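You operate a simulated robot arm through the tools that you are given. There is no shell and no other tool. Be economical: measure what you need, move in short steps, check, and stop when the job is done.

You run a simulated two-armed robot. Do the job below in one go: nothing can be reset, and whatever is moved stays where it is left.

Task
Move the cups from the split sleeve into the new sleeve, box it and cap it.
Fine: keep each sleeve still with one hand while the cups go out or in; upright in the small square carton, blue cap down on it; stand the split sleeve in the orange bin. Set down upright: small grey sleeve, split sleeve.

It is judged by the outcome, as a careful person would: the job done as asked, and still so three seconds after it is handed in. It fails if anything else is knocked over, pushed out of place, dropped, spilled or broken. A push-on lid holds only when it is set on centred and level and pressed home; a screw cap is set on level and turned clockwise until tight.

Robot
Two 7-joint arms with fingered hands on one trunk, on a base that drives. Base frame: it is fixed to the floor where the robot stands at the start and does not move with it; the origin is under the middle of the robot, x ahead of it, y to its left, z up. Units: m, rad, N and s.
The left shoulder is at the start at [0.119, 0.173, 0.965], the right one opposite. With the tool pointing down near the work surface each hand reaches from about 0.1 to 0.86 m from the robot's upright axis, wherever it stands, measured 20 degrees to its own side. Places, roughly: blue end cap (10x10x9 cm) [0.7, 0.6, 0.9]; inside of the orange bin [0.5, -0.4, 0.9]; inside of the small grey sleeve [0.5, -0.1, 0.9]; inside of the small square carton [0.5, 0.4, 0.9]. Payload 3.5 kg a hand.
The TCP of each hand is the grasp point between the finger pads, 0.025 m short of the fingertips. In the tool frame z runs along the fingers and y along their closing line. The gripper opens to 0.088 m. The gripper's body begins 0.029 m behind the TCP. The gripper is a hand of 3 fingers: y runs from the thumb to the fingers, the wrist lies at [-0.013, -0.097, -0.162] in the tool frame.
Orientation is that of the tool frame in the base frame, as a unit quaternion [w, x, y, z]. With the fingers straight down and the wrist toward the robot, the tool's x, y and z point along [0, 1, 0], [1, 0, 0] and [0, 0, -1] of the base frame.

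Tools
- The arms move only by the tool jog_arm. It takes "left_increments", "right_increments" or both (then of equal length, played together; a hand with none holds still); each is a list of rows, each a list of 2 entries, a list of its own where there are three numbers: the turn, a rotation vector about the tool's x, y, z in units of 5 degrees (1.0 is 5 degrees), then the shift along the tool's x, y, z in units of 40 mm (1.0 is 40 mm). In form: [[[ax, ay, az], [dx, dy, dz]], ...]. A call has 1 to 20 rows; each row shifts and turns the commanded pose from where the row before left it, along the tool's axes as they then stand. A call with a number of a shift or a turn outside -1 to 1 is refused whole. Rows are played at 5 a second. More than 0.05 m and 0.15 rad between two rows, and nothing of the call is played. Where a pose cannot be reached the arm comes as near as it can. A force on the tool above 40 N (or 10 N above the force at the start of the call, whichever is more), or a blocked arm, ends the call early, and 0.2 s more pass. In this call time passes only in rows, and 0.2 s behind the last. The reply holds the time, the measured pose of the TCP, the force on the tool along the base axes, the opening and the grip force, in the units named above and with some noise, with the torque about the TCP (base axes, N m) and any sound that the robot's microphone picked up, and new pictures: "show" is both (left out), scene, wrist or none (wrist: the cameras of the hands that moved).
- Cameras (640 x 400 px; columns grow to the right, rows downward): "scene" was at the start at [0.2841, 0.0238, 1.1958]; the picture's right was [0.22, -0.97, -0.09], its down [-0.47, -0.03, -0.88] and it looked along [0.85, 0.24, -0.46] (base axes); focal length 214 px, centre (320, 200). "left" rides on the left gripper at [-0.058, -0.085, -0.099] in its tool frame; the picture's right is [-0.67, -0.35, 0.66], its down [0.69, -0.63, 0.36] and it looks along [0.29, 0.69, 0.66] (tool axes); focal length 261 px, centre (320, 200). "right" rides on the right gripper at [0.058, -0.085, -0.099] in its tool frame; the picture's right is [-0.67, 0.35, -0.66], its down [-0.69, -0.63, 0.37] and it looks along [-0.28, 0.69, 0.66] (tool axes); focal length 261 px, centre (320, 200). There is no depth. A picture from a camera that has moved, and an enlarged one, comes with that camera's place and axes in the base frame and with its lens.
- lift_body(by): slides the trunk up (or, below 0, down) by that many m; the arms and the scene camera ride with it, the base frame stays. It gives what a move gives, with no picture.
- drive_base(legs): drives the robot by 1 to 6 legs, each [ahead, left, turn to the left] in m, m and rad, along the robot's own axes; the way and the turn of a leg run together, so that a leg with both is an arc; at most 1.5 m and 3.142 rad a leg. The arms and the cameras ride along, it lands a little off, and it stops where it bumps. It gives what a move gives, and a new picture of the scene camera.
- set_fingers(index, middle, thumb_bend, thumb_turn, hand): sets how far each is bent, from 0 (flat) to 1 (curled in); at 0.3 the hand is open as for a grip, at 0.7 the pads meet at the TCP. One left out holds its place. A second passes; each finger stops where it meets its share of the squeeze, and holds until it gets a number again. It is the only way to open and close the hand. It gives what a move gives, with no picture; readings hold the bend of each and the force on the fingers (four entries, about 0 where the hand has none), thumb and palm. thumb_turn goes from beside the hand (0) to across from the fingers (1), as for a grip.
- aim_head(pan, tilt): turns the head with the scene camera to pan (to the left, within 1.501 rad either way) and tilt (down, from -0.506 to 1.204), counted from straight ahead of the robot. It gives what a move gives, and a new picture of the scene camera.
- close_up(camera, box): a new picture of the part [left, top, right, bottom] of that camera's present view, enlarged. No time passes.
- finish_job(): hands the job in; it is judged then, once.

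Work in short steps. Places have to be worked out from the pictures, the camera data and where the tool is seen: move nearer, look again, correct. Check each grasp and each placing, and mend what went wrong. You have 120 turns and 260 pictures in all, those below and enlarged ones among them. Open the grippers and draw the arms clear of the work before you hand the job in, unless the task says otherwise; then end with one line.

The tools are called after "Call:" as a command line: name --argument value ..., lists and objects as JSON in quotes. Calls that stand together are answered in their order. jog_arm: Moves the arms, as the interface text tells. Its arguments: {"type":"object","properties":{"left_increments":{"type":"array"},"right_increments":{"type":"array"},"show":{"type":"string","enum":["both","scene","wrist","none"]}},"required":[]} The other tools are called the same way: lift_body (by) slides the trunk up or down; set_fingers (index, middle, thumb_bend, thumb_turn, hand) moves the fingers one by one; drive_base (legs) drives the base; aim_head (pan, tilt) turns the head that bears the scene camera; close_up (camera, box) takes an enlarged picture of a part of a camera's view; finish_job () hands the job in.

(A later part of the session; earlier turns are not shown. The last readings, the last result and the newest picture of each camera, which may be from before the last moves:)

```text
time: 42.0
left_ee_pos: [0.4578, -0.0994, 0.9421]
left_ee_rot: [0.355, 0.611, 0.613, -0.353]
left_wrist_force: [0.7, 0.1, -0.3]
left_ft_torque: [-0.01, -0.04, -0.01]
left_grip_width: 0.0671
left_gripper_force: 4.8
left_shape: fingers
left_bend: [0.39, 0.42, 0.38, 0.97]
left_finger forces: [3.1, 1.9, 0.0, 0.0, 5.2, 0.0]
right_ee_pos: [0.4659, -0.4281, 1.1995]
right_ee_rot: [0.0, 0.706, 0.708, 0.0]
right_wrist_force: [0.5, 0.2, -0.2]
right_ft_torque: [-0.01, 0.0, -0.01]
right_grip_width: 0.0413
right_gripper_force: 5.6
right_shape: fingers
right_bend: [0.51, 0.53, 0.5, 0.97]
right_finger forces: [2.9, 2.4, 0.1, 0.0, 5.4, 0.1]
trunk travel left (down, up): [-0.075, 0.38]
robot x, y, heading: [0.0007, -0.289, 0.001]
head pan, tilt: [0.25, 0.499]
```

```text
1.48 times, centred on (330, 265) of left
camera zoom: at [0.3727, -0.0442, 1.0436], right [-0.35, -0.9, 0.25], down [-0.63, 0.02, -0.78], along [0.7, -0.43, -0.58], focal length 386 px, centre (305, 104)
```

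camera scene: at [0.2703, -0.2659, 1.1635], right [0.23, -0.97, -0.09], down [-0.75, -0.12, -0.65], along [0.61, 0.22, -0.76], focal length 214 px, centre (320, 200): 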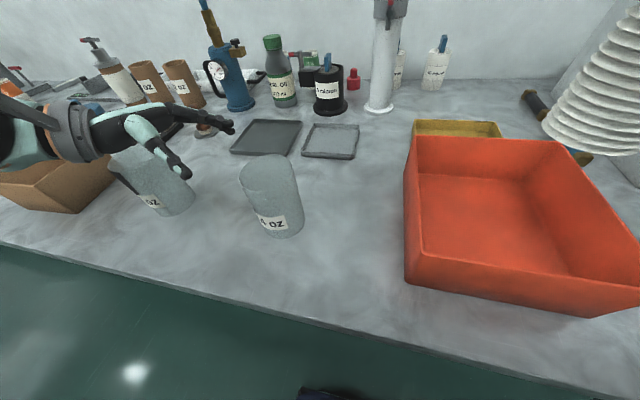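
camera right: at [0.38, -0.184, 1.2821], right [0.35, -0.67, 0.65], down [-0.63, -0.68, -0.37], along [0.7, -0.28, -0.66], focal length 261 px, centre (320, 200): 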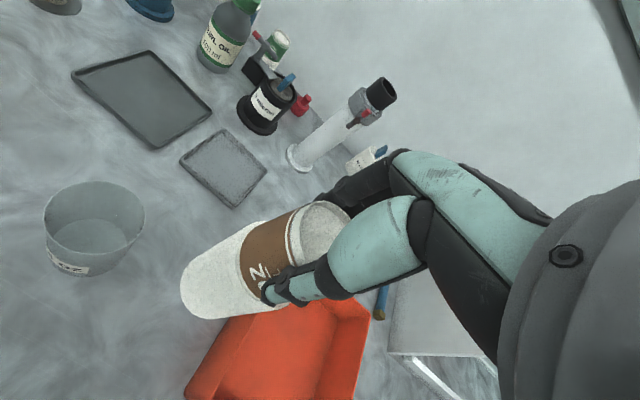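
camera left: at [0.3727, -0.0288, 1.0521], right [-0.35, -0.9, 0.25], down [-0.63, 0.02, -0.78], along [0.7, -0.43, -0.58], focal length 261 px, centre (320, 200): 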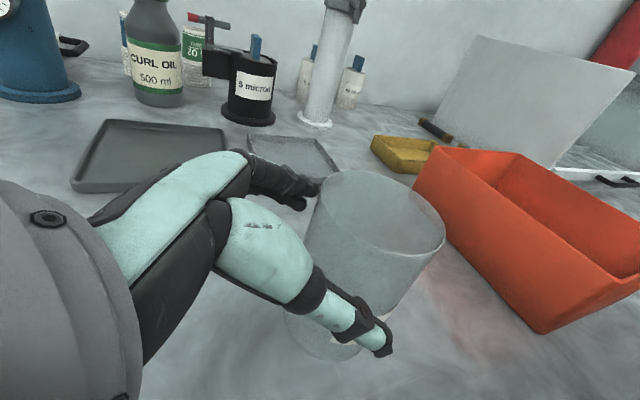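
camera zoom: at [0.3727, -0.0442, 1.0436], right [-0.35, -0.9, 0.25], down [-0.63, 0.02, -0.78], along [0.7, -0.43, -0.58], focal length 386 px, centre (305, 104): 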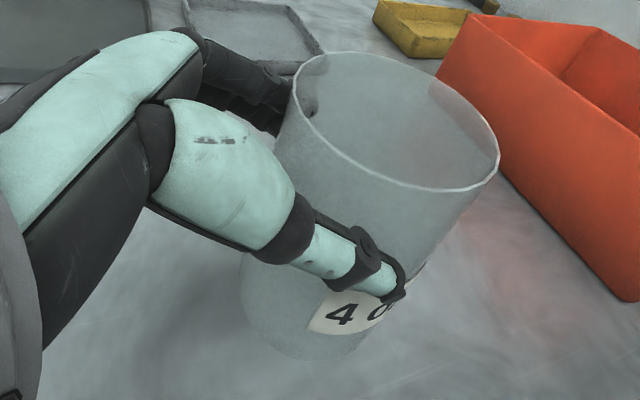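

The grip sits on the near side of the diameter (width .067). I reopen, shift slightly toward the sleeve's real centre, go 14 mm deeper and close again.

Call:
set_fingers --hand "left" --index 0.26 --middle 0.26 --thumb_bend 0.26

Call:
jog_arm --left_increments '[[[0, 0, 0], [-0.15, -0.14, 0.0]], [[0, 0, 0], [0, 0, 0.2]], [[0, 0, 0], [0, 0, 0.2]]]' --show "none"

Call:
close_up --camera "scene" --box '[160, 110, 360, 260]'

Call:
set_fingers --hand "left" --index 0.45 --middle 0.45 --thumb_bend 0.45

Call:
close_up --camera "scene" --box '[160, 110, 360, 260]'

Call:
close_up --camera "left" --box '[160, 130, 500, 400]'

```text
time: 43.0
left_ee_pos: [0.4585, -0.0994, 0.9426]
left_ee_rot: [0.355, 0.611, 0.614, -0.353]
left_wrist_force: [-0.4, -0.1, 0.1]
left_ft_torque: [0.01, 0.0, -0.03]
left_grip_width: 0.0919
left_gripper_force: 0.1
left_shape: fingers
left_bend: [0.26, 0.26, 0.26, 0.97]
left_finger forces: [0.0, 0.0, 0.0, 0.0, 0.0, 0.1]
right_ee_pos: [0.466, -0.429, 1.2002]
right_ee_rot: [0.0, 0.707, 0.708, 0.0]
right_wrist_force: [-0.1, 0.5, -0.9]
right_ft_torque: [0.02, -0.03, 0.0]
right_grip_width: 0.0412
right_gripper_force: 5.8
right_shape: fingers
right_bend: [0.51, 0.53, 0.5, 0.97]
right_finger forces: [2.9, 2.4, 0.0, 0.1, 5.4, 0.0]
trunk travel left (down, up): [-0.075, 0.38]
robot x, y, heading: [0.0018, -0.2877, 0.005]
head pan, tilt: [0.25, 0.499]
```

```text
time: 43.8
left_ee_pos: [0.453, -0.117, 0.9399]
left_ee_rot: [0.355, 0.612, 0.613, -0.352]
left_wrist_force: [0.2, 0.3, 0.9]
left_ft_torque: [0.0, 0.01, -0.05]
left_grip_width: 0.0922
left_gripper_force: 0.0
left_shape: fingers
left_bend: [0.26, 0.26, 0.26, 0.97]
left_finger forces: [0.1, 0.0, 0.1, 0.0, 0.1, 0.0]
right_ee_pos: [0.4667, -0.4297, 1.1992]
right_ee_rot: [0.0, 0.707, 0.707, 0.001]
right_wrist_force: [-0.3, -0.3, -0.2]
right_ft_torque: [-0.01, 0.0, 0.03]
right_grip_width: 0.0413
right_gripper_force: 5.4
right_shape: fingers
right_bend: [0.51, 0.53, 0.5, 0.97]
right_finger forces: [2.8, 2.3, 0.0, 0.0, 5.4, 0.0]
trunk travel left (down, up): [-0.075, 0.38]
robot x, y, heading: [0.006, -0.29, 0.005]
head pan, tilt: [0.25, 0.499]
```

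```text
2.67 times, centred on (260, 185) of scene
camera zoom: at [0.2703, -0.265, 1.1634], right [0.23, -0.97, -0.09], down [-0.75, -0.12, -0.65], along [0.61, 0.22, -0.76], focal length 572 px, centre (480, 240)
```

zoom: 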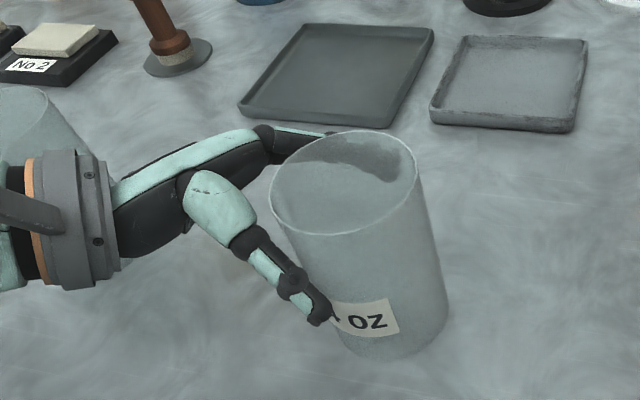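

```text
time: 44.8
left_ee_pos: [0.4533, -0.1175, 0.9395]
left_ee_rot: [0.356, 0.611, 0.612, -0.354]
left_wrist_force: [0.7, 0.9, 1.3]
left_ft_torque: [0.0, -0.06, 0.02]
left_grip_width: 0.0758
left_gripper_force: 9.9
left_shape: fingers
left_bend: [0.36, 0.4, 0.34, 0.97]
left_finger forces: [6.0, 3.9, 0.1, 0.0, 10.3, 0.1]
right_ee_pos: [0.4646, -0.4297, 1.1997]
right_ee_rot: [0.0, 0.707, 0.708, 0.0]
right_wrist_force: [-0.3, 0.2, -0.4]
right_ft_torque: [0.0, 0.01, -0.01]
right_grip_width: 0.041
right_gripper_force: 5.5
right_shape: fingers
right_bend: [0.51, 0.53, 0.5, 0.97]
right_finger forces: [2.8, 2.4, 0.1, 0.0, 5.5, 0.1]
trunk travel left (down, up): [-0.075, 0.38]
robot x, y, heading: [-0.0001, -0.2874, 0.001]
head pan, tilt: [0.25, 0.499]
```

```text
2.67 times, centred on (260, 185) of scene
camera zoom: at [0.2702, -0.2648, 1.1635], right [0.23, -0.97, -0.09], down [-0.75, -0.12, -0.65], along [0.61, 0.22, -0.76], focal length 572 px, centre (480, 240)
```

zoom: 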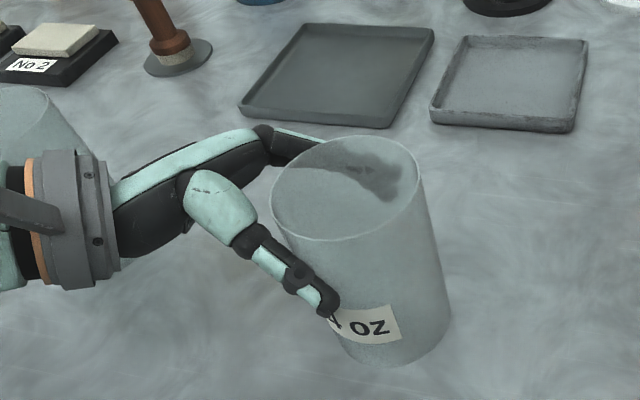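

```text
1.48 times, centred on (330, 265) of left
camera zoom: at [0.3675, -0.061, 1.0405], right [-0.35, -0.9, 0.25], down [-0.63, 0.02, -0.78], along [0.7, -0.43, -0.58], focal length 386 px, centre (305, 104)
```

zoom: 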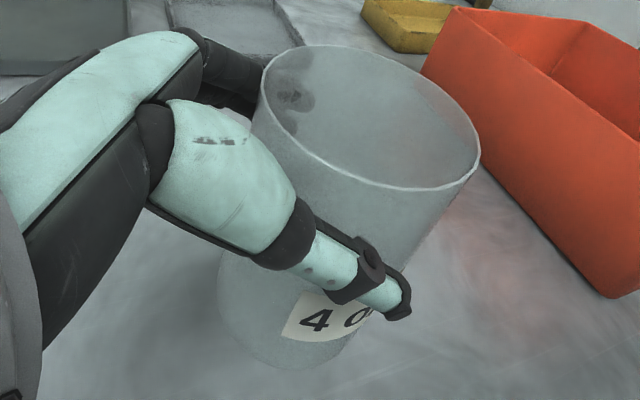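

Now a firm grip across the diameter (.076, 9.9 N); sleeve axis ≈(.443,-.139). To keep the right wrist camera away from the left hand, I yaw the right hand 30° while it's still out at the side.

Call:
jog_arm --right_increments '[[[0, 0, -1], [0, 0, 0]], [[0, 0, -1], [0, 0, 0]], [[0, 0, -1], [0, 0, 0]], [[0, 0, -1], [0, 0, 0]], [[0, 0, -1], [0, 0, 0]], [[0, 0, -1], [0, 0, 0]]]' --show "wrist"

Call:
aim_head --pan 0.1 --tilt 0.2

```text
time: 46.2
left_ee_pos: [0.4524, -0.1165, 0.9398]
left_ee_rot: [0.356, 0.611, 0.612, -0.353]
left_wrist_force: [1.0, 0.1, 1.3]
left_ft_torque: [-0.03, -0.07, -0.01]
left_grip_width: 0.0756
left_gripper_force: 10.0
left_shape: fingers
left_bend: [0.37, 0.4, 0.35, 0.97]
left_finger forces: [6.1, 3.7, 0.0, 0.0, 10.2, 0.0]
right_ee_pos: [0.4541, -0.426, 1.1858]
right_ee_rot: [0.001, 0.556, 0.831, 0.003]
right_wrist_force: [-0.6, -0.5, -2.0]
right_ft_torque: [0.0, 0.0, -0.06]
right_grip_width: 0.0412
right_gripper_force: 5.2
right_shape: fingers
right_bend: [0.51, 0.53, 0.5, 0.97]
right_finger forces: [3.0, 2.4, 0.0, 0.0, 5.2, 0.0]
right hand out of reach, approached as far as the arm can: row 5, 6
trunk travel left (down, up): [-0.075, 0.38]
robot x, y, heading: [0.0007, -0.2885, 0.002]
head pan, tilt: [0.25, 0.499]
camera right: at [0.354, -0.4064, 1.2844], right [0.58, -0.49, 0.66], down [-0.32, -0.87, -0.37], along [0.75, 0.0, -0.66], focal length 261 px, centre (320, 200)
```

right: 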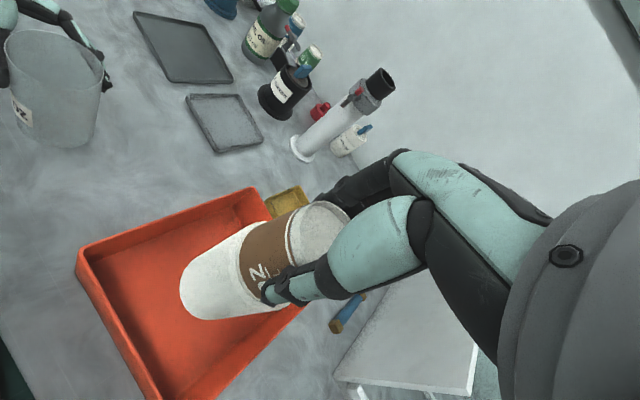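

```text
time: 47.0
left_ee_pos: [0.4531, -0.1168, 0.9384]
left_ee_rot: [0.356, 0.611, 0.613, -0.353]
left_wrist_force: [0.4, -0.2, 1.1]
left_ft_torque: [-0.01, -0.06, 0.01]
left_grip_width: 0.076
left_gripper_force: 9.9
left_shape: fingers
left_bend: [0.37, 0.4, 0.35, 0.97]
left_finger forces: [6.1, 3.7, 0.1, 0.1, 10.3, 0.0]
right_ee_pos: [0.4552, -0.4265, 1.1852]
right_ee_rot: [-0.001, 0.556, 0.831, 0.002]
right_wrist_force: [-0.4, -0.8, -1.2]
right_ft_torque: [-0.04, 0.0, -0.01]
right_grip_width: 0.0412
right_gripper_force: 4.6
right_shape: fingers
right_bend: [0.51, 0.53, 0.5, 0.97]
right_finger forces: [2.8, 2.5, 0.0, 0.1, 5.4, 0.0]
trunk travel left (down, up): [-0.075, 0.38]
robot x, y, heading: [-0.0001, -0.2914, 0.0]
head pan, tilt: [0.099, 0.201]
camera scene: at [0.2845, -0.2779, 1.1875], right [0.1, -0.99, -0.04], down [-0.55, -0.02, -0.84], along [0.83, 0.1, -0.55], focal length 214 px, centre (320, 200)
```

scene: 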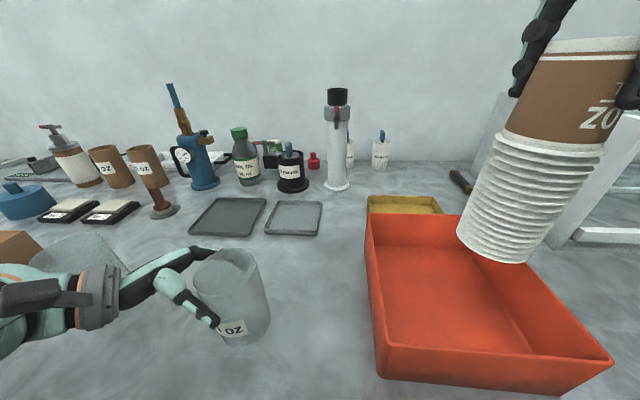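

Yaw reached about 22°, enough. Now I carry the stack over the held sleeve, keeping its bottom near z≈1.04.

Call:
jog_arm --right_increments '[[[0, 0, 0], [0.6, 0.22, -0.15]], [[0, 0, 0], [0.85, 0.31, -0.15]], [[0, 0, 0], [0.85, 0.31, -0.05]], [[0, 0, 0], [0.85, 0.31, 0]], [[0, 0, 0], [0.85, 0.31, 0]], [[0, 0, 0], [0.85, 0.31, 0]], [[0, 0, 0], [0.85, 0.31, 0]], [[0, 0, 0], [0.7, 0.26, 0]], [[0, 0, 0], [0.35, 0.13, 0]]]'

Call:
aim_head --pan 0.45 --tilt 0.3

```text
time: 49.0
left_ee_pos: [0.4535, -0.1171, 0.9391]
left_ee_rot: [0.356, 0.611, 0.613, -0.353]
left_wrist_force: [-0.1, -0.1, 1.8]
left_ft_torque: [-0.02, -0.04, -0.02]
left_grip_width: 0.0755
left_gripper_force: 9.9
left_shape: fingers
left_bend: [0.37, 0.4, 0.35, 0.97]
left_finger forces: [6.0, 3.7, 0.0, 0.0, 10.2, 0.0]
right_ee_pos: [0.4427, -0.1384, 1.2006]
right_ee_rot: [-0.001, 0.557, 0.831, 0.003]
right_wrist_force: [-0.6, -0.2, -0.8]
right_ft_torque: [-0.02, 0.0, 0.0]
right_grip_width: 0.0413
right_gripper_force: 5.1
right_shape: fingers
right_bend: [0.51, 0.53, 0.5, 0.97]
right_finger forces: [2.9, 2.4, 0.0, 0.0, 5.2, 0.0]
trunk travel left (down, up): [-0.075, 0.38]
robot x, y, heading: [-0.0019, -0.2859, 0.003]
head pan, tilt: [0.099, 0.201]
camera scene: at [0.2845, -0.2776, 1.1876], right [0.1, -0.99, -0.04], down [-0.55, -0.02, -0.84], along [0.83, 0.1, -0.54], focal length 214 px, centre (320, 200)
camera right: at [0.3429, -0.1192, 1.2995], right [0.58, -0.49, 0.66], down [-0.32, -0.87, -0.37], along [0.75, 0.0, -0.66], focal length 261 px, centre (320, 200)
```

scene: 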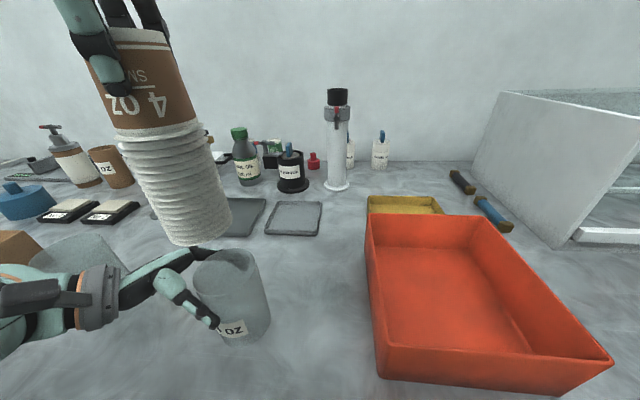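
right: 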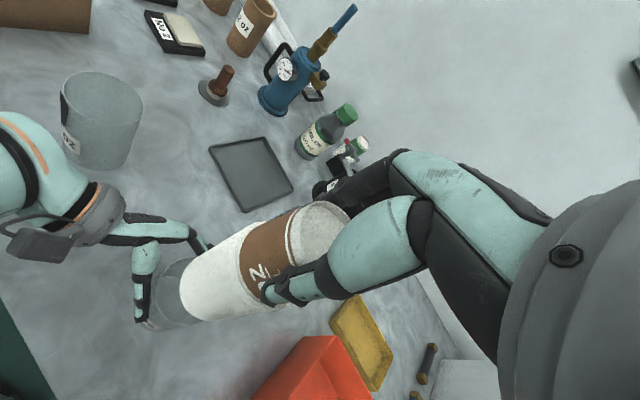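

```text
time: 49.9
left_ee_pos: [0.4523, -0.1155, 0.94]
left_ee_rot: [0.355, 0.611, 0.613, -0.353]
left_wrist_force: [-0.6, -0.1, 0.4]
left_ft_torque: [-0.02, 0.0, 0.0]
left_grip_width: 0.0758
left_gripper_force: 9.7
left_shape: fingers
left_bend: [0.37, 0.4, 0.35, 0.97]
left_finger forces: [6.1, 3.7, 0.0, 0.0, 10.1, 0.0]
right_ee_pos: [0.4426, -0.1384, 1.2011]
right_ee_rot: [0.0, 0.557, 0.831, 0.003]
right_wrist_force: [0.2, -0.9, -1.1]
right_ft_torque: [0.01, 0.0, 0.01]
right_grip_width: 0.0409
right_gripper_force: 5.2
right_shape: fingers
right_bend: [0.51, 0.53, 0.5, 0.97]
right_finger forces: [2.8, 2.4, 0.1, 0.0, 5.1, 0.1]
trunk travel left (down, up): [-0.075, 0.38]
robot x, y, heading: [-0.0012, -0.2867, 0.005]
head pan, tilt: [0.45, 0.3]
camera scene: at [0.273, -0.2465, 1.1821], right [0.41, -0.9, -0.16], down [-0.6, -0.13, -0.79], along [0.69, 0.42, -0.59], focal length 214 px, centre (320, 200)
```

scene: 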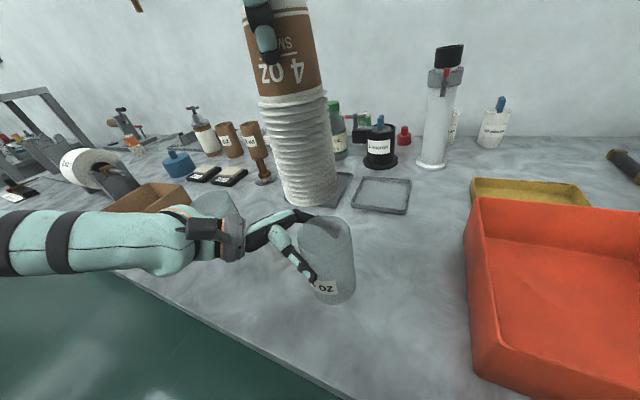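

The stack bottom looks within ~6 mm of the sleeve axis. I lower 5.5 cm so the bottom sits just above the rim, then check centring close up.

Call:
jog_arm --right_increments '[[[0, 0, 0], [0, 0, 0.5]], [[0, 0, 0], [0, 0, 0.5]], [[0, 0, 0], [0, 0, 0.35]]]' --show "wrist"

Call:
close_up --camera "scene" --box '[220, 120, 420, 310]'

Call:
close_up --camera "left" --box '[240, 60, 560, 320]'

```text
time: 50.7
left_ee_pos: [0.453, -0.1168, 0.9392]
left_ee_rot: [0.356, 0.611, 0.613, -0.353]
left_wrist_force: [-0.1, -0.3, 1.4]
left_ft_torque: [-0.02, -0.04, -0.01]
left_grip_width: 0.0754
left_gripper_force: 9.7
left_shape: fingers
left_bend: [0.37, 0.4, 0.35, 0.97]
left_finger forces: [5.9, 3.7, 0.0, 0.1, 10.3, 0.1]
right_ee_pos: [0.4439, -0.14, 1.1462]
right_ee_rot: [0.0, 0.556, 0.831, 0.002]
right_wrist_force: [0.1, 0.4, -0.2]
right_ft_torque: [-0.04, 0.0, 0.01]
right_grip_width: 0.0409
right_gripper_force: 4.7
right_shape: fingers
right_bend: [0.51, 0.53, 0.5, 0.97]
right_finger forces: [2.8, 2.4, 0.1, 0.0, 5.2, 0.0]
trunk travel left (down, up): [-0.075, 0.38]
robot x, y, heading: [0.0013, -0.2872, 0.002]
head pan, tilt: [0.45, 0.3]
camera right: at [0.3432, -0.1194, 1.2456], right [0.58, -0.49, 0.65], down [-0.32, -0.87, -0.37], along [0.75, 0.0, -0.66], focal length 261 px, centre (320, 200)
```

right: 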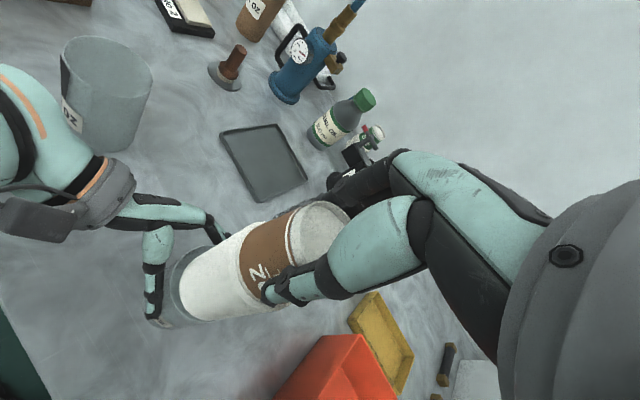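

```text
2.11 times, centred on (320, 215) of scene
camera zoom: at [0.2731, -0.2466, 1.1821], right [0.41, -0.9, -0.16], down [-0.6, -0.13, -0.79], along [0.69, 0.42, -0.59], focal length 452 px, centre (320, 168)
```

zoom: 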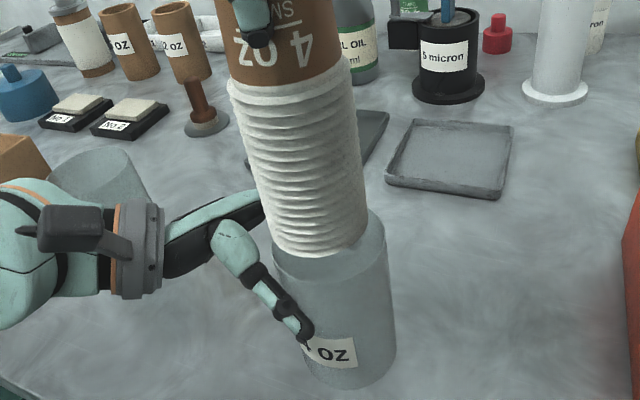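

```text
1.54 times, centred on (400, 190) of left
camera zoom: at [0.3675, -0.061, 1.0405], right [-0.35, -0.9, 0.25], down [-0.63, 0.02, -0.78], along [0.7, -0.43, -0.58], focal length 401 px, centre (197, 215)
```

zoom: 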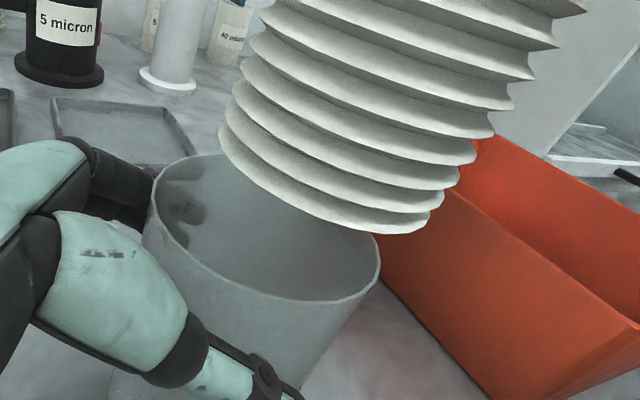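

Triangulating both views: rim centre ≈(.4475,-.135,.969), stack bottom ≈(.432,-.136,.996) – about 1 cm off in x. I'll take tighter enlargements before correcting.

Call:
close_up --camera "scene" --box '[270, 180, 370, 260]'

Call:
close_up --camera "right" --box '[130, 180, 370, 350]'

```text
5.00 times, centred on (320, 220) of scene
camera zoom: at [0.2731, -0.2466, 1.1821], right [0.41, -0.9, -0.16], down [-0.6, -0.13, -0.79], along [0.69, 0.42, -0.59], focal length 1072 px, centre (320, 100)
```

zoom: 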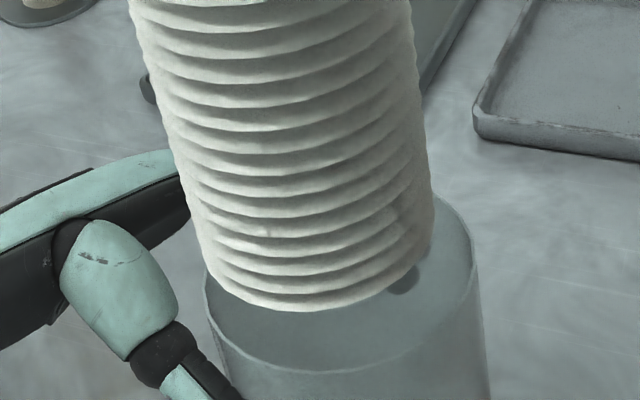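

```text
2.35 times, centred on (250, 265) of right
camera zoom: at [0.3432, -0.1194, 1.2456], right [0.58, -0.49, 0.65], down [-0.32, -0.87, -0.37], along [0.75, 0.0, -0.66], focal length 613 px, centre (485, 47)
```

zoom: 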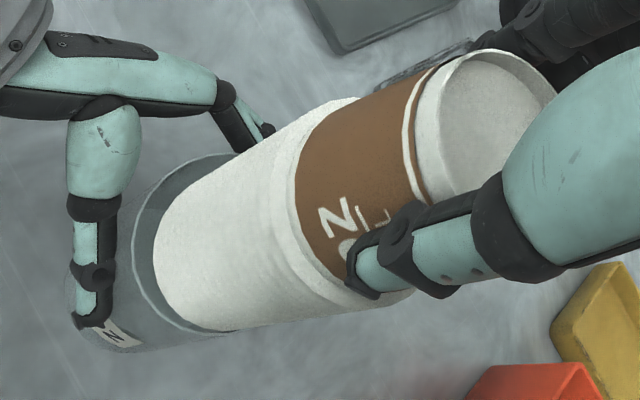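

All three cameras agree: stack bottom ≈(.437,-.140,.993), rim centre ≈(.448,-.135,.969). I shift the stack 11 mm in x and 5 mm in y, then verify.

Call:
jog_arm --right_increments '[[[0, 0, 0], [0.0, 0.15, 0]], [[0, 0, 0], [0.01, 0.15, 0]], [[0, 0, 0], [0, 0, 0.25]]]' --show "none"

Call:
close_up --camera "scene" --box '[270, 180, 370, 260]'

Call:
close_up --camera "right" --box '[130, 180, 370, 350]'

Call:
close_up --camera "left" --box '[280, 100, 520, 270]'

```text
time: 51.5
left_ee_pos: [0.454, -0.1166, 0.94]
left_ee_rot: [0.355, 0.612, 0.613, -0.353]
left_wrist_force: [0.2, 0.3, 1.3]
left_ft_torque: [0.01, -0.05, 0.0]
left_grip_width: 0.0757
left_gripper_force: 10.3
left_shape: fingers
left_bend: [0.37, 0.4, 0.35, 0.97]
left_finger forces: [6.0, 3.5, 0.0, 0.0, 10.2, 0.0]
right_ee_pos: [0.4545, -0.134, 1.1366]
right_ee_rot: [-0.001, 0.556, 0.831, 0.002]
right_wrist_force: [0.6, 0.6, -1.0]
right_ft_torque: [-0.02, 0.03, -0.03]
right_grip_width: 0.0407
right_gripper_force: 4.8
right_shape: fingers
right_bend: [0.51, 0.53, 0.5, 0.97]
right_finger forces: [2.8, 2.3, 0.0, 0.0, 5.2, 0.0]
trunk travel left (down, up): [-0.075, 0.38]
robot x, y, heading: [-0.0008, -0.291, 0.007]
head pan, tilt: [0.45, 0.3]
```

```text
5.00 times, centred on (320, 220) of scene
camera zoom: at [0.2731, -0.2467, 1.1821], right [0.41, -0.9, -0.16], down [-0.6, -0.13, -0.79], along [0.69, 0.42, -0.59], focal length 1072 px, centre (320, 100)
```

zoom: 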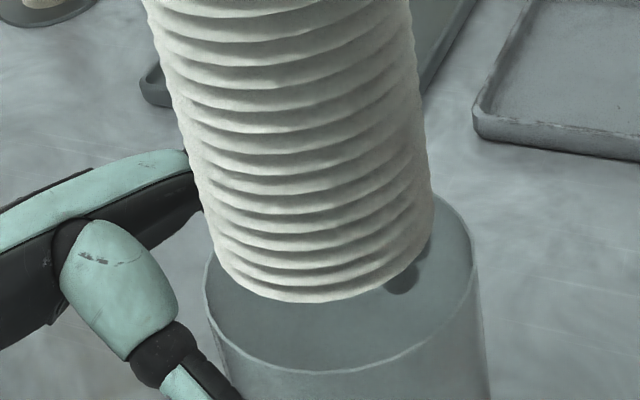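

```text
2.35 times, centred on (250, 265) of right
camera zoom: at [0.3538, -0.1144, 1.2355], right [0.58, -0.49, 0.65], down [-0.32, -0.87, -0.37], along [0.75, 0.0, -0.66], focal length 613 px, centre (485, 47)
```

zoom: 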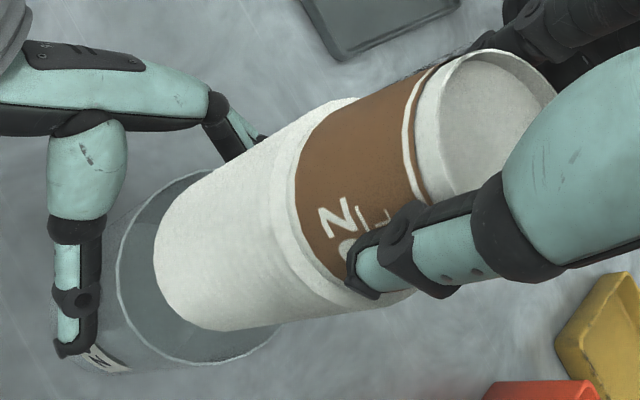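

```text
2.35 times, centred on (400, 185) of left
camera zoom: at [0.3675, -0.0611, 1.0405], right [-0.35, -0.9, 0.25], down [-0.63, 0.02, -0.78], along [0.7, -0.43, -0.58], focal length 613 px, centre (132, 235)
```

zoom: 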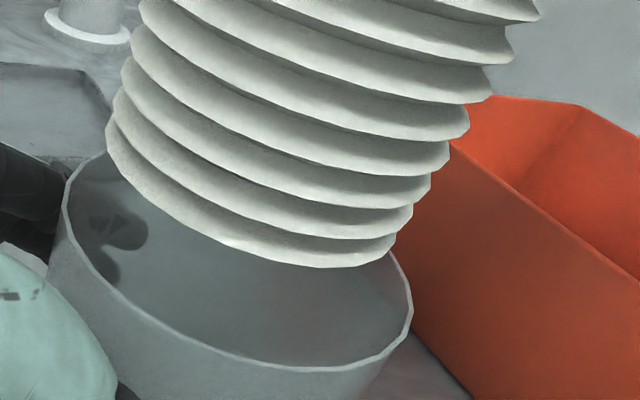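

After accounting for parallax, the stack is now centred to within ~3 mm. I lower 4 cm into the sleeve and check forces.

Call:
jog_arm --right_increments '[[[0, 0, 0], [0, 0, 0.25]], [[0, 0, 0], [0, 0, 0.25]], [[0, 0, 0], [0, 0, 0.25]], [[0, 0, 0], [0, 0, 0.25]]]' --show "none"

Call:
close_up --camera "scene" --box '[250, 160, 370, 270]'

Call:
close_up --camera "left" --box '[280, 100, 520, 270]'

```text
time: 52.5
left_ee_pos: [0.4539, -0.1163, 0.9397]
left_ee_rot: [0.356, 0.611, 0.613, -0.353]
left_wrist_force: [0.0, 0.3, 0.6]
left_ft_torque: [0.0, -0.02, -0.02]
left_grip_width: 0.0754
left_gripper_force: 9.4
left_shape: fingers
left_bend: [0.37, 0.4, 0.35, 0.97]
left_finger forces: [5.9, 3.6, 0.0, 0.0, 10.2, 0.1]
right_ee_pos: [0.4544, -0.1332, 1.0956]
right_ee_rot: [0.0, 0.556, 0.831, 0.004]
right_wrist_force: [0.3, 0.9, 0.9]
right_ft_torque: [-0.04, 0.02, -0.02]
right_grip_width: 0.0409
right_gripper_force: 4.9
right_shape: fingers
right_bend: [0.51, 0.53, 0.5, 0.97]
right_finger forces: [2.8, 2.2, 0.1, 0.0, 5.0, 0.0]
trunk travel left (down, up): [-0.075, 0.38]
robot x, y, heading: [-0.003, -0.2888, 0.005]
head pan, tilt: [0.45, 0.3]
```

```text
3.64 times, centred on (310, 215) of scene
camera zoom: at [0.2731, -0.2465, 1.1821], right [0.41, -0.9, -0.16], down [-0.6, -0.13, -0.79], along [0.69, 0.42, -0.59], focal length 780 px, centre (356, 146)
```

zoom: 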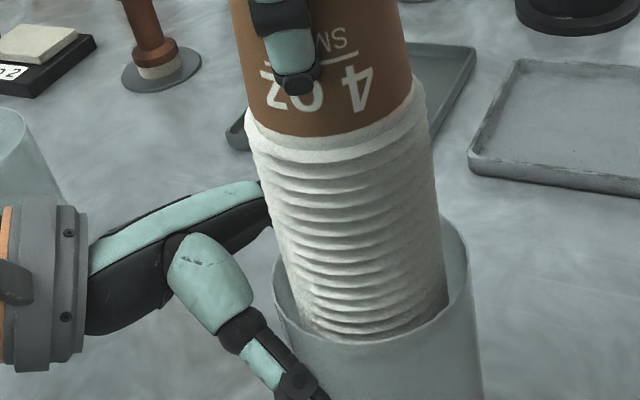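

```text
2.35 times, centred on (400, 185) of left
camera zoom: at [0.3675, -0.061, 1.0405], right [-0.35, -0.9, 0.25], down [-0.63, 0.02, -0.78], along [0.7, -0.43, -0.58], focal length 613 px, centre (132, 235)
```

zoom: 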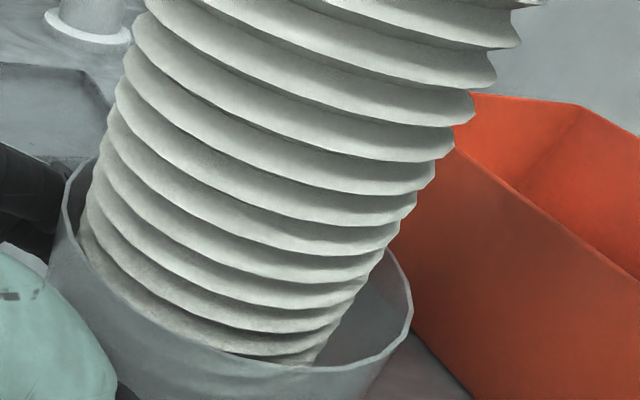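

It's entering freely. I nudge 3 mm toward -y where there's more room and continue down.

Call:
jog_arm --right_increments '[[[0, 0, 0], [-0.07, -0.03, 0.1]], [[0, 0, 0], [0, 0, 0.25]], [[0, 0, 0], [0, 0, 0.25]], [[0, 0, 0], [0, 0, 0.25]], [[0, 0, 0], [0, 0, 0.25]]]' --show "none"

Call:
close_up --camera "scene" --box '[230, 140, 390, 290]'

Call:
close_up --camera "left" --box '[280, 80, 520, 270]'

```text
time: 53.7
left_ee_pos: [0.4529, -0.1164, 0.9391]
left_ee_rot: [0.355, 0.611, 0.613, -0.354]
left_wrist_force: [-0.5, -0.3, 2.1]
left_ft_torque: [0.0, -0.04, 0.02]
left_grip_width: 0.0755
left_gripper_force: 9.9
left_shape: fingers
left_bend: [0.37, 0.4, 0.35, 0.97]
left_finger forces: [5.9, 3.6, 0.0, 0.0, 10.2, 0.0]
right_ee_pos: [0.4552, -0.1369, 1.0522]
right_ee_rot: [0.0, 0.556, 0.831, 0.003]
right_wrist_force: [-0.6, 0.0, -0.9]
right_ft_torque: [0.02, -0.01, -0.01]
right_grip_width: 0.041
right_gripper_force: 5.3
right_shape: fingers
right_bend: [0.51, 0.53, 0.5, 0.97]
right_finger forces: [2.8, 2.3, 0.0, 0.1, 5.0, 0.1]
trunk travel left (down, up): [-0.075, 0.38]
robot x, y, heading: [-0.0008, -0.2874, 0.009]
head pan, tilt: [0.45, 0.3]
```

```text
2.67 times, centred on (310, 215) of scene
camera zoom: at [0.2731, -0.2465, 1.1821], right [0.41, -0.9, -0.16], down [-0.6, -0.13, -0.79], along [0.69, 0.42, -0.59], focal length 572 px, centre (347, 160)
```

zoom: 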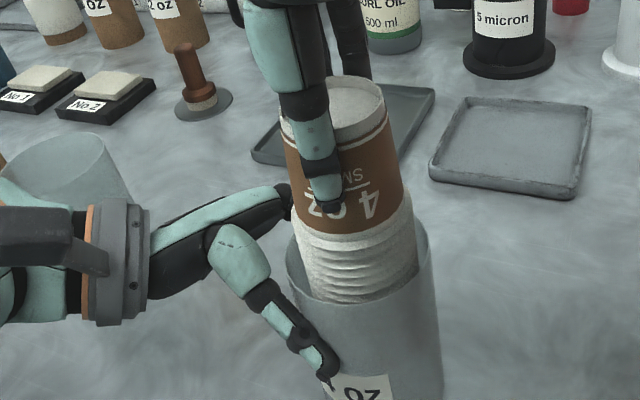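

```text
2.11 times, centred on (400, 175) of left
camera zoom: at [0.3675, -0.061, 1.0405], right [-0.35, -0.9, 0.25], down [-0.63, 0.02, -0.78], along [0.7, -0.43, -0.58], focal length 549 px, centre (152, 253)
```

zoom: 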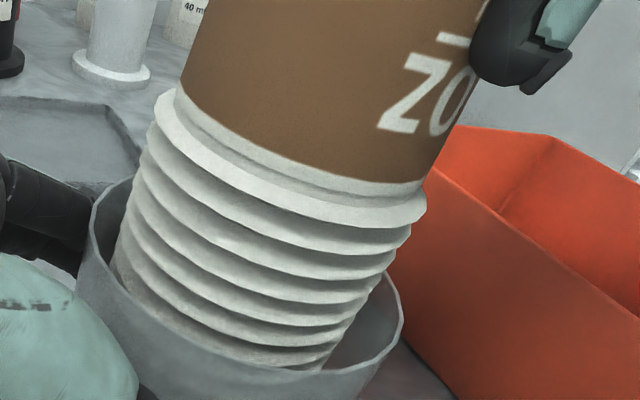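

Nearly in. I continue down gently toward the seat (expected at z≈1.007).

Call:
jog_arm --right_increments '[[[0, 0, 0], [0, 0, 0.2]], [[0, 0, 0], [0, 0, 0.2]], [[0, 0, 0], [0, 0, 0.2]], [[0, 0, 0], [0, 0, 0.2]], [[0, 0, 0], [0, 0, 0.12]], [[0, 0, 0], [0, 0, 0.08]]]' --show "wrist"

Call:
close_up --camera "scene" --box '[230, 140, 390, 290]'

Call:
close_up --camera "left" --box '[280, 80, 520, 270]'

```text
time: 55.1
left_ee_pos: [0.4525, -0.1155, 0.9395]
left_ee_rot: [0.356, 0.612, 0.613, -0.352]
left_wrist_force: [-0.5, -1.0, 1.2]
left_ft_torque: [0.0, 0.0, -0.01]
left_grip_width: 0.0757
left_gripper_force: 9.8
left_shape: fingers
left_bend: [0.37, 0.4, 0.35, 0.97]
left_finger forces: [6.0, 3.6, 0.0, 0.0, 10.0, 0.0]
right_ee_pos: [0.4545, -0.1371, 1.0137]
right_ee_rot: [-0.001, 0.556, 0.831, 0.003]
right_wrist_force: [-0.1, 0.8, -0.9]
right_ft_torque: [0.02, -0.01, 0.05]
right_grip_width: 0.041
right_gripper_force: 4.7
right_shape: fingers
right_bend: [0.51, 0.53, 0.5, 0.97]
right_finger forces: [2.8, 2.3, 0.0, 0.1, 4.9, 0.0]
trunk travel left (down, up): [-0.075, 0.38]
robot x, y, heading: [-0.001, -0.2897, 0.002]
head pan, tilt: [0.45, 0.3]
camera right: at [0.3538, -0.1168, 1.1116], right [0.58, -0.49, 0.66], down [-0.32, -0.87, -0.37], along [0.75, 0.0, -0.66], focal length 261 px, centre (320, 200)
```

right: 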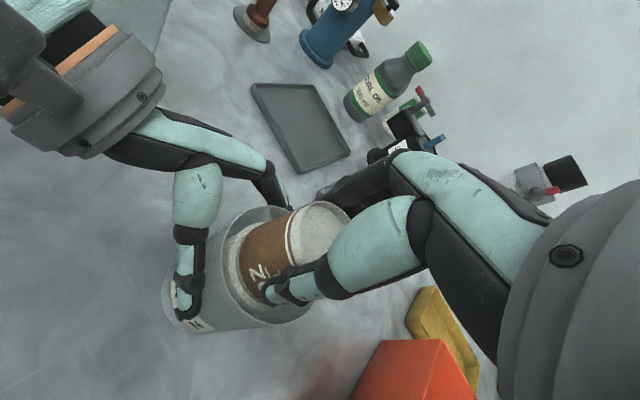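

```text
2.67 times, centred on (310, 215) of scene
camera zoom: at [0.273, -0.2465, 1.1821], right [0.41, -0.9, -0.16], down [-0.6, -0.13, -0.79], along [0.69, 0.42, -0.59], focal length 572 px, centre (347, 160)
```

zoom: 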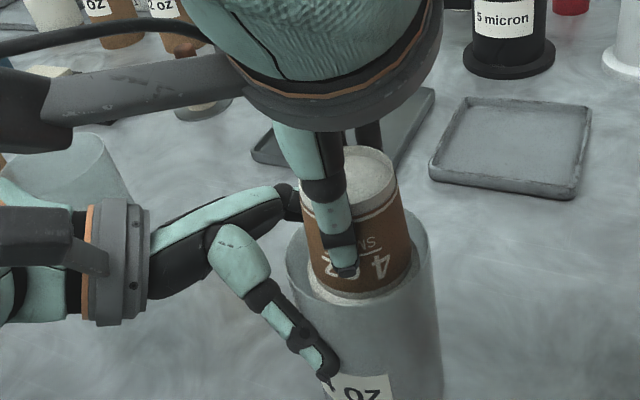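

```text
2.11 times, centred on (400, 175) of left
camera zoom: at [0.3675, -0.061, 1.0405], right [-0.35, -0.9, 0.25], down [-0.63, 0.02, -0.78], along [0.7, -0.43, -0.58], focal length 549 px, centre (152, 253)
```

zoom: 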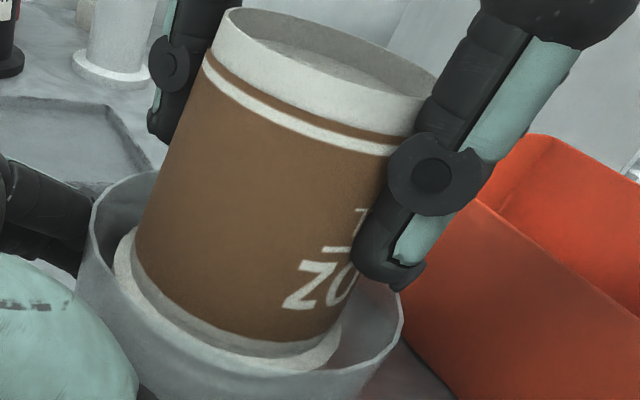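

Almost seated, no contact force yet. I step down 2 mm at a time until I feel the bottom.

Call:
jog_arm --right_increments '[[[0, 0, 0], [0, 0, 0.06]], [[0, 0, 0], [0, 0, 0.06]], [[0, 0, 0], [0, 0, 0.06]]]' --show "none"

Call:
close_up --camera "left" --box '[280, 80, 520, 270]'

```text
time: 55.9
left_ee_pos: [0.4534, -0.1159, 0.9395]
left_ee_rot: [0.355, 0.612, 0.613, -0.352]
left_wrist_force: [-0.6, -0.8, -1.1]
left_ft_torque: [0.01, -0.11, 0.0]
left_grip_width: 0.0755
left_gripper_force: 9.9
left_shape: fingers
left_bend: [0.37, 0.4, 0.35, 0.97]
left_finger forces: [5.7, 3.6, 0.0, 0.1, 10.6, 0.1]
right_ee_pos: [0.4545, -0.1371, 1.0069]
right_ee_rot: [0.0, 0.557, 0.831, 0.004]
right_wrist_force: [-0.5, 1.7, 4.0]
right_ft_torque: [0.05, 0.04, -0.01]
right_grip_width: 0.0409
right_gripper_force: 5.4
right_shape: fingers
right_bend: [0.51, 0.53, 0.5, 0.97]
right_finger forces: [3.3, 2.4, 0.0, 0.1, 5.2, 0.1]
trunk travel left (down, up): [-0.075, 0.38]
robot x, y, heading: [0.0008, -0.2913, 0.003]
head pan, tilt: [0.45, 0.3]
```

```text
2.11 times, centred on (400, 175) of left
camera zoom: at [0.367, -0.0611, 1.0406], right [-0.35, -0.9, 0.25], down [-0.63, 0.02, -0.78], along [0.7, -0.43, -0.58], focal length 549 px, centre (152, 253)
```

zoom: 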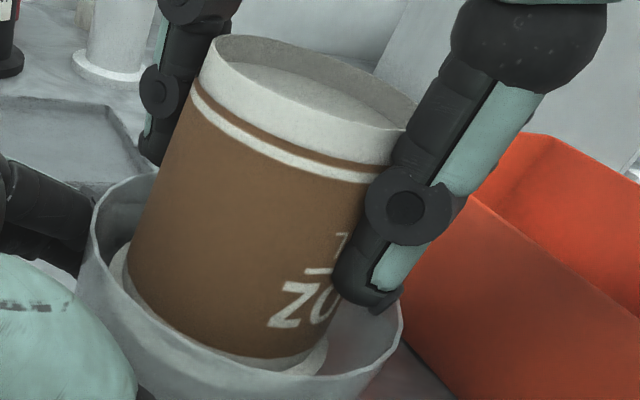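

Seated at z≈1.007 (contact 4 N). I open the right hand and lift it straight up.

Call:
set_fingers --hand "right" --index 0.36 --middle 0.36 --thumb_bend 0.36

Call:
jog_arm --right_increments '[[[0, 0, 0], [0, 0, -0.3]], [[0, 0, 0], [0, 0, -0.6]], [[0, 0, 0], [0, 0, -0.8]], [[0, 0, 0], [0, 0, -0.9]], [[0, 0, 0], [0, 0, -0.9]], [[0, 0, 0], [-0.8, -0.3, 0]], [[0, 0, 0], [-0.8, -0.3, 0]], [[0, 0, 0], [-0.8, -0.3, 0]], [[0, 0, 0], [-0.8, -0.3, 0]]]' --show "scene"

Call:
close_up --camera "left" --box '[240, 80, 520, 300]'

```text
time: 56.9
left_ee_pos: [0.4534, -0.1178, 0.9405]
left_ee_rot: [0.355, 0.611, 0.613, -0.353]
left_wrist_force: [0.6, 0.6, -0.2]
left_ft_torque: [-0.04, -0.05, 0.0]
left_grip_width: 0.0753
left_gripper_force: 9.5
left_shape: fingers
left_bend: [0.37, 0.4, 0.35, 0.97]
left_finger forces: [6.1, 3.6, 0.0, 0.0, 10.2, 0.0]
right_ee_pos: [0.4544, -0.1362, 1.0053]
right_ee_rot: [0.0, 0.556, 0.831, 0.003]
right_wrist_force: [-0.2, 0.1, -0.2]
right_ft_torque: [0.01, 0.0, 0.01]
right_grip_width: 0.0717
right_gripper_force: 0.1
right_shape: fingers
right_bend: [0.36, 0.36, 0.36, 0.97]
right_finger forces: [0.1, 0.1, 0.0, 0.0, 0.0, 0.0]
trunk travel left (down, up): [-0.075, 0.38]
robot x, y, heading: [-0.0039, -0.2915, 0.001]
head pan, tilt: [0.45, 0.3]
```

```text
time: 58.9
left_ee_pos: [0.4527, -0.1165, 0.9389]
left_ee_rot: [0.354, 0.611, 0.614, -0.353]
left_wrist_force: [0.1, 0.2, 0.3]
left_ft_torque: [0.04, -0.05, 0.01]
left_grip_width: 0.0754
left_gripper_force: 9.5
left_shape: fingers
left_bend: [0.37, 0.4, 0.35, 0.97]
left_finger forces: [6.1, 3.6, 0.0, 0.0, 10.1, 0.0]
right_ee_pos: [0.458, -0.2745, 1.1455]
right_ee_rot: [0.0, 0.557, 0.831, 0.002]
right_wrist_force: [-0.3, -0.2, -0.1]
right_ft_torque: [-0.03, 0.0, 0.02]
right_grip_width: 0.0716
right_gripper_force: 0.1
right_shape: fingers
right_bend: [0.36, 0.36, 0.36, 0.97]
right_finger forces: [0.1, 0.0, 0.1, 0.0, 0.0, 0.0]
trunk travel left (down, up): [-0.075, 0.38]
robot x, y, heading: [0.0058, -0.288, 0.003]
head pan, tilt: [0.45, 0.3]
camera scene: at [0.2731, -0.2476, 1.1821], right [0.41, -0.9, -0.16], down [-0.6, -0.13, -0.79], along [0.69, 0.42, -0.59], focal length 214 px, centre (320, 200)
```

scene: 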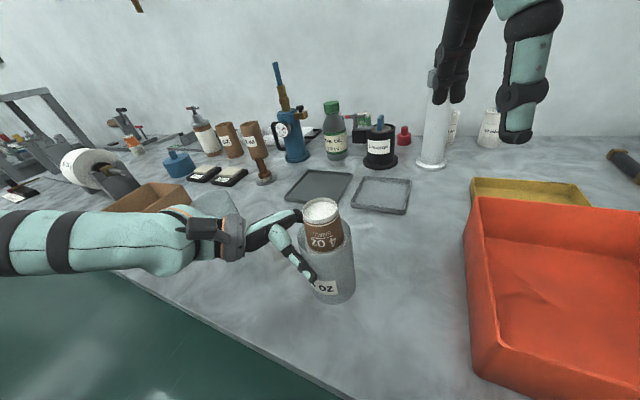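

```text
1.82 times, centred on (380, 190) of left
camera zoom: at [0.3675, -0.0619, 1.0406], right [-0.35, -0.9, 0.25], down [-0.63, 0.02, -0.78], along [0.7, -0.43, -0.58], focal length 474 px, centre (211, 218)
```

zoom: 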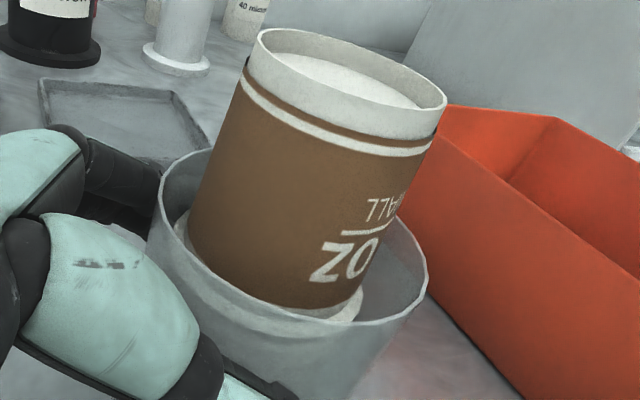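

Cups are in the new sleeve, upright. I test-lift the sleeve 2 cm with the left hand to verify the cups come along with it.

Call:
jog_arm --left_increments '[[[0, 0, 0], [-0.14, 0, -0.08]], [[0, 0, 0], [-0.14, 0, -0.08]], [[0, 0, 0], [-0.15, 0, -0.09]]]' --show "scene"

Call:
close_up --camera "left" --box '[160, 80, 520, 400]'

Call:
close_up --camera "scene" --box '[240, 180, 400, 310]'

```text
time: 59.7
left_ee_pos: [0.4536, -0.1152, 0.9593]
left_ee_rot: [0.354, 0.611, 0.613, -0.354]
left_wrist_force: [0.2, 0.6, -1.3]
left_ft_torque: [0.06, 0.01, 0.03]
left_grip_width: 0.0753
left_gripper_force: 9.6
left_shape: fingers
left_bend: [0.37, 0.4, 0.35, 0.97]
left_finger forces: [6.0, 3.5, 0.1, 0.0, 9.9, 0.1]
right_ee_pos: [0.4582, -0.2735, 1.1454]
right_ee_rot: [-0.001, 0.556, 0.831, 0.002]
right_wrist_force: [-0.6, 0.0, 0.0]
right_ft_torque: [0.02, 0.0, -0.04]
right_grip_width: 0.0716
right_gripper_force: 0.0
right_shape: fingers
right_bend: [0.36, 0.36, 0.36, 0.97]
right_finger forces: [0.0, 0.1, 0.0, 0.0, 0.0, 0.0]
trunk travel left (down, up): [-0.075, 0.38]
robot x, y, heading: [0.0, -0.2864, 0.004]
head pan, tilt: [0.45, 0.3]
camera scene: at [0.2731, -0.2465, 1.1821], right [0.41, -0.9, -0.16], down [-0.6, -0.13, -0.79], along [0.69, 0.42, -0.59], focal length 214 px, centre (320, 200)
```

scene: 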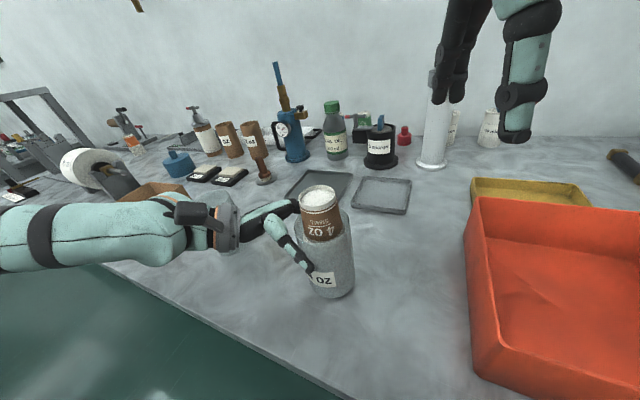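

```text
1.25 times, centred on (340, 240) of left
camera zoom: at [0.3676, -0.0606, 1.0605], right [-0.35, -0.9, 0.25], down [-0.63, 0.02, -0.78], along [0.7, -0.43, -0.58], focal length 326 px, centre (295, 150)
```

zoom: 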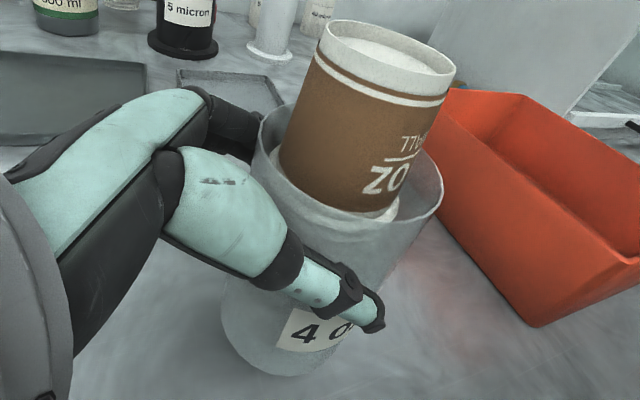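

```text
3.08 times, centred on (320, 245) of scene
camera zoom: at [0.2731, -0.2465, 1.1821], right [0.41, -0.9, -0.16], down [-0.6, -0.13, -0.79], along [0.69, 0.42, -0.59], focal length 660 px, centre (320, 62)
```

zoom: 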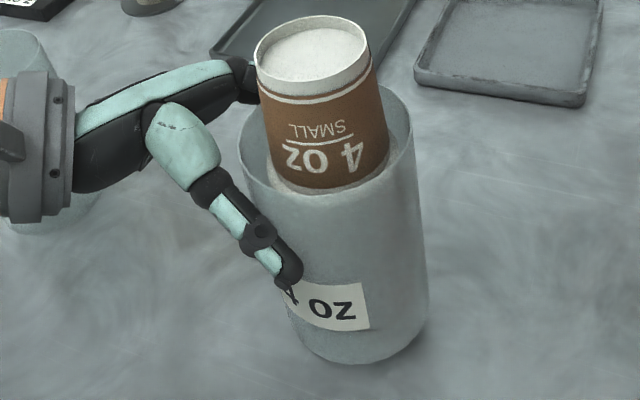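

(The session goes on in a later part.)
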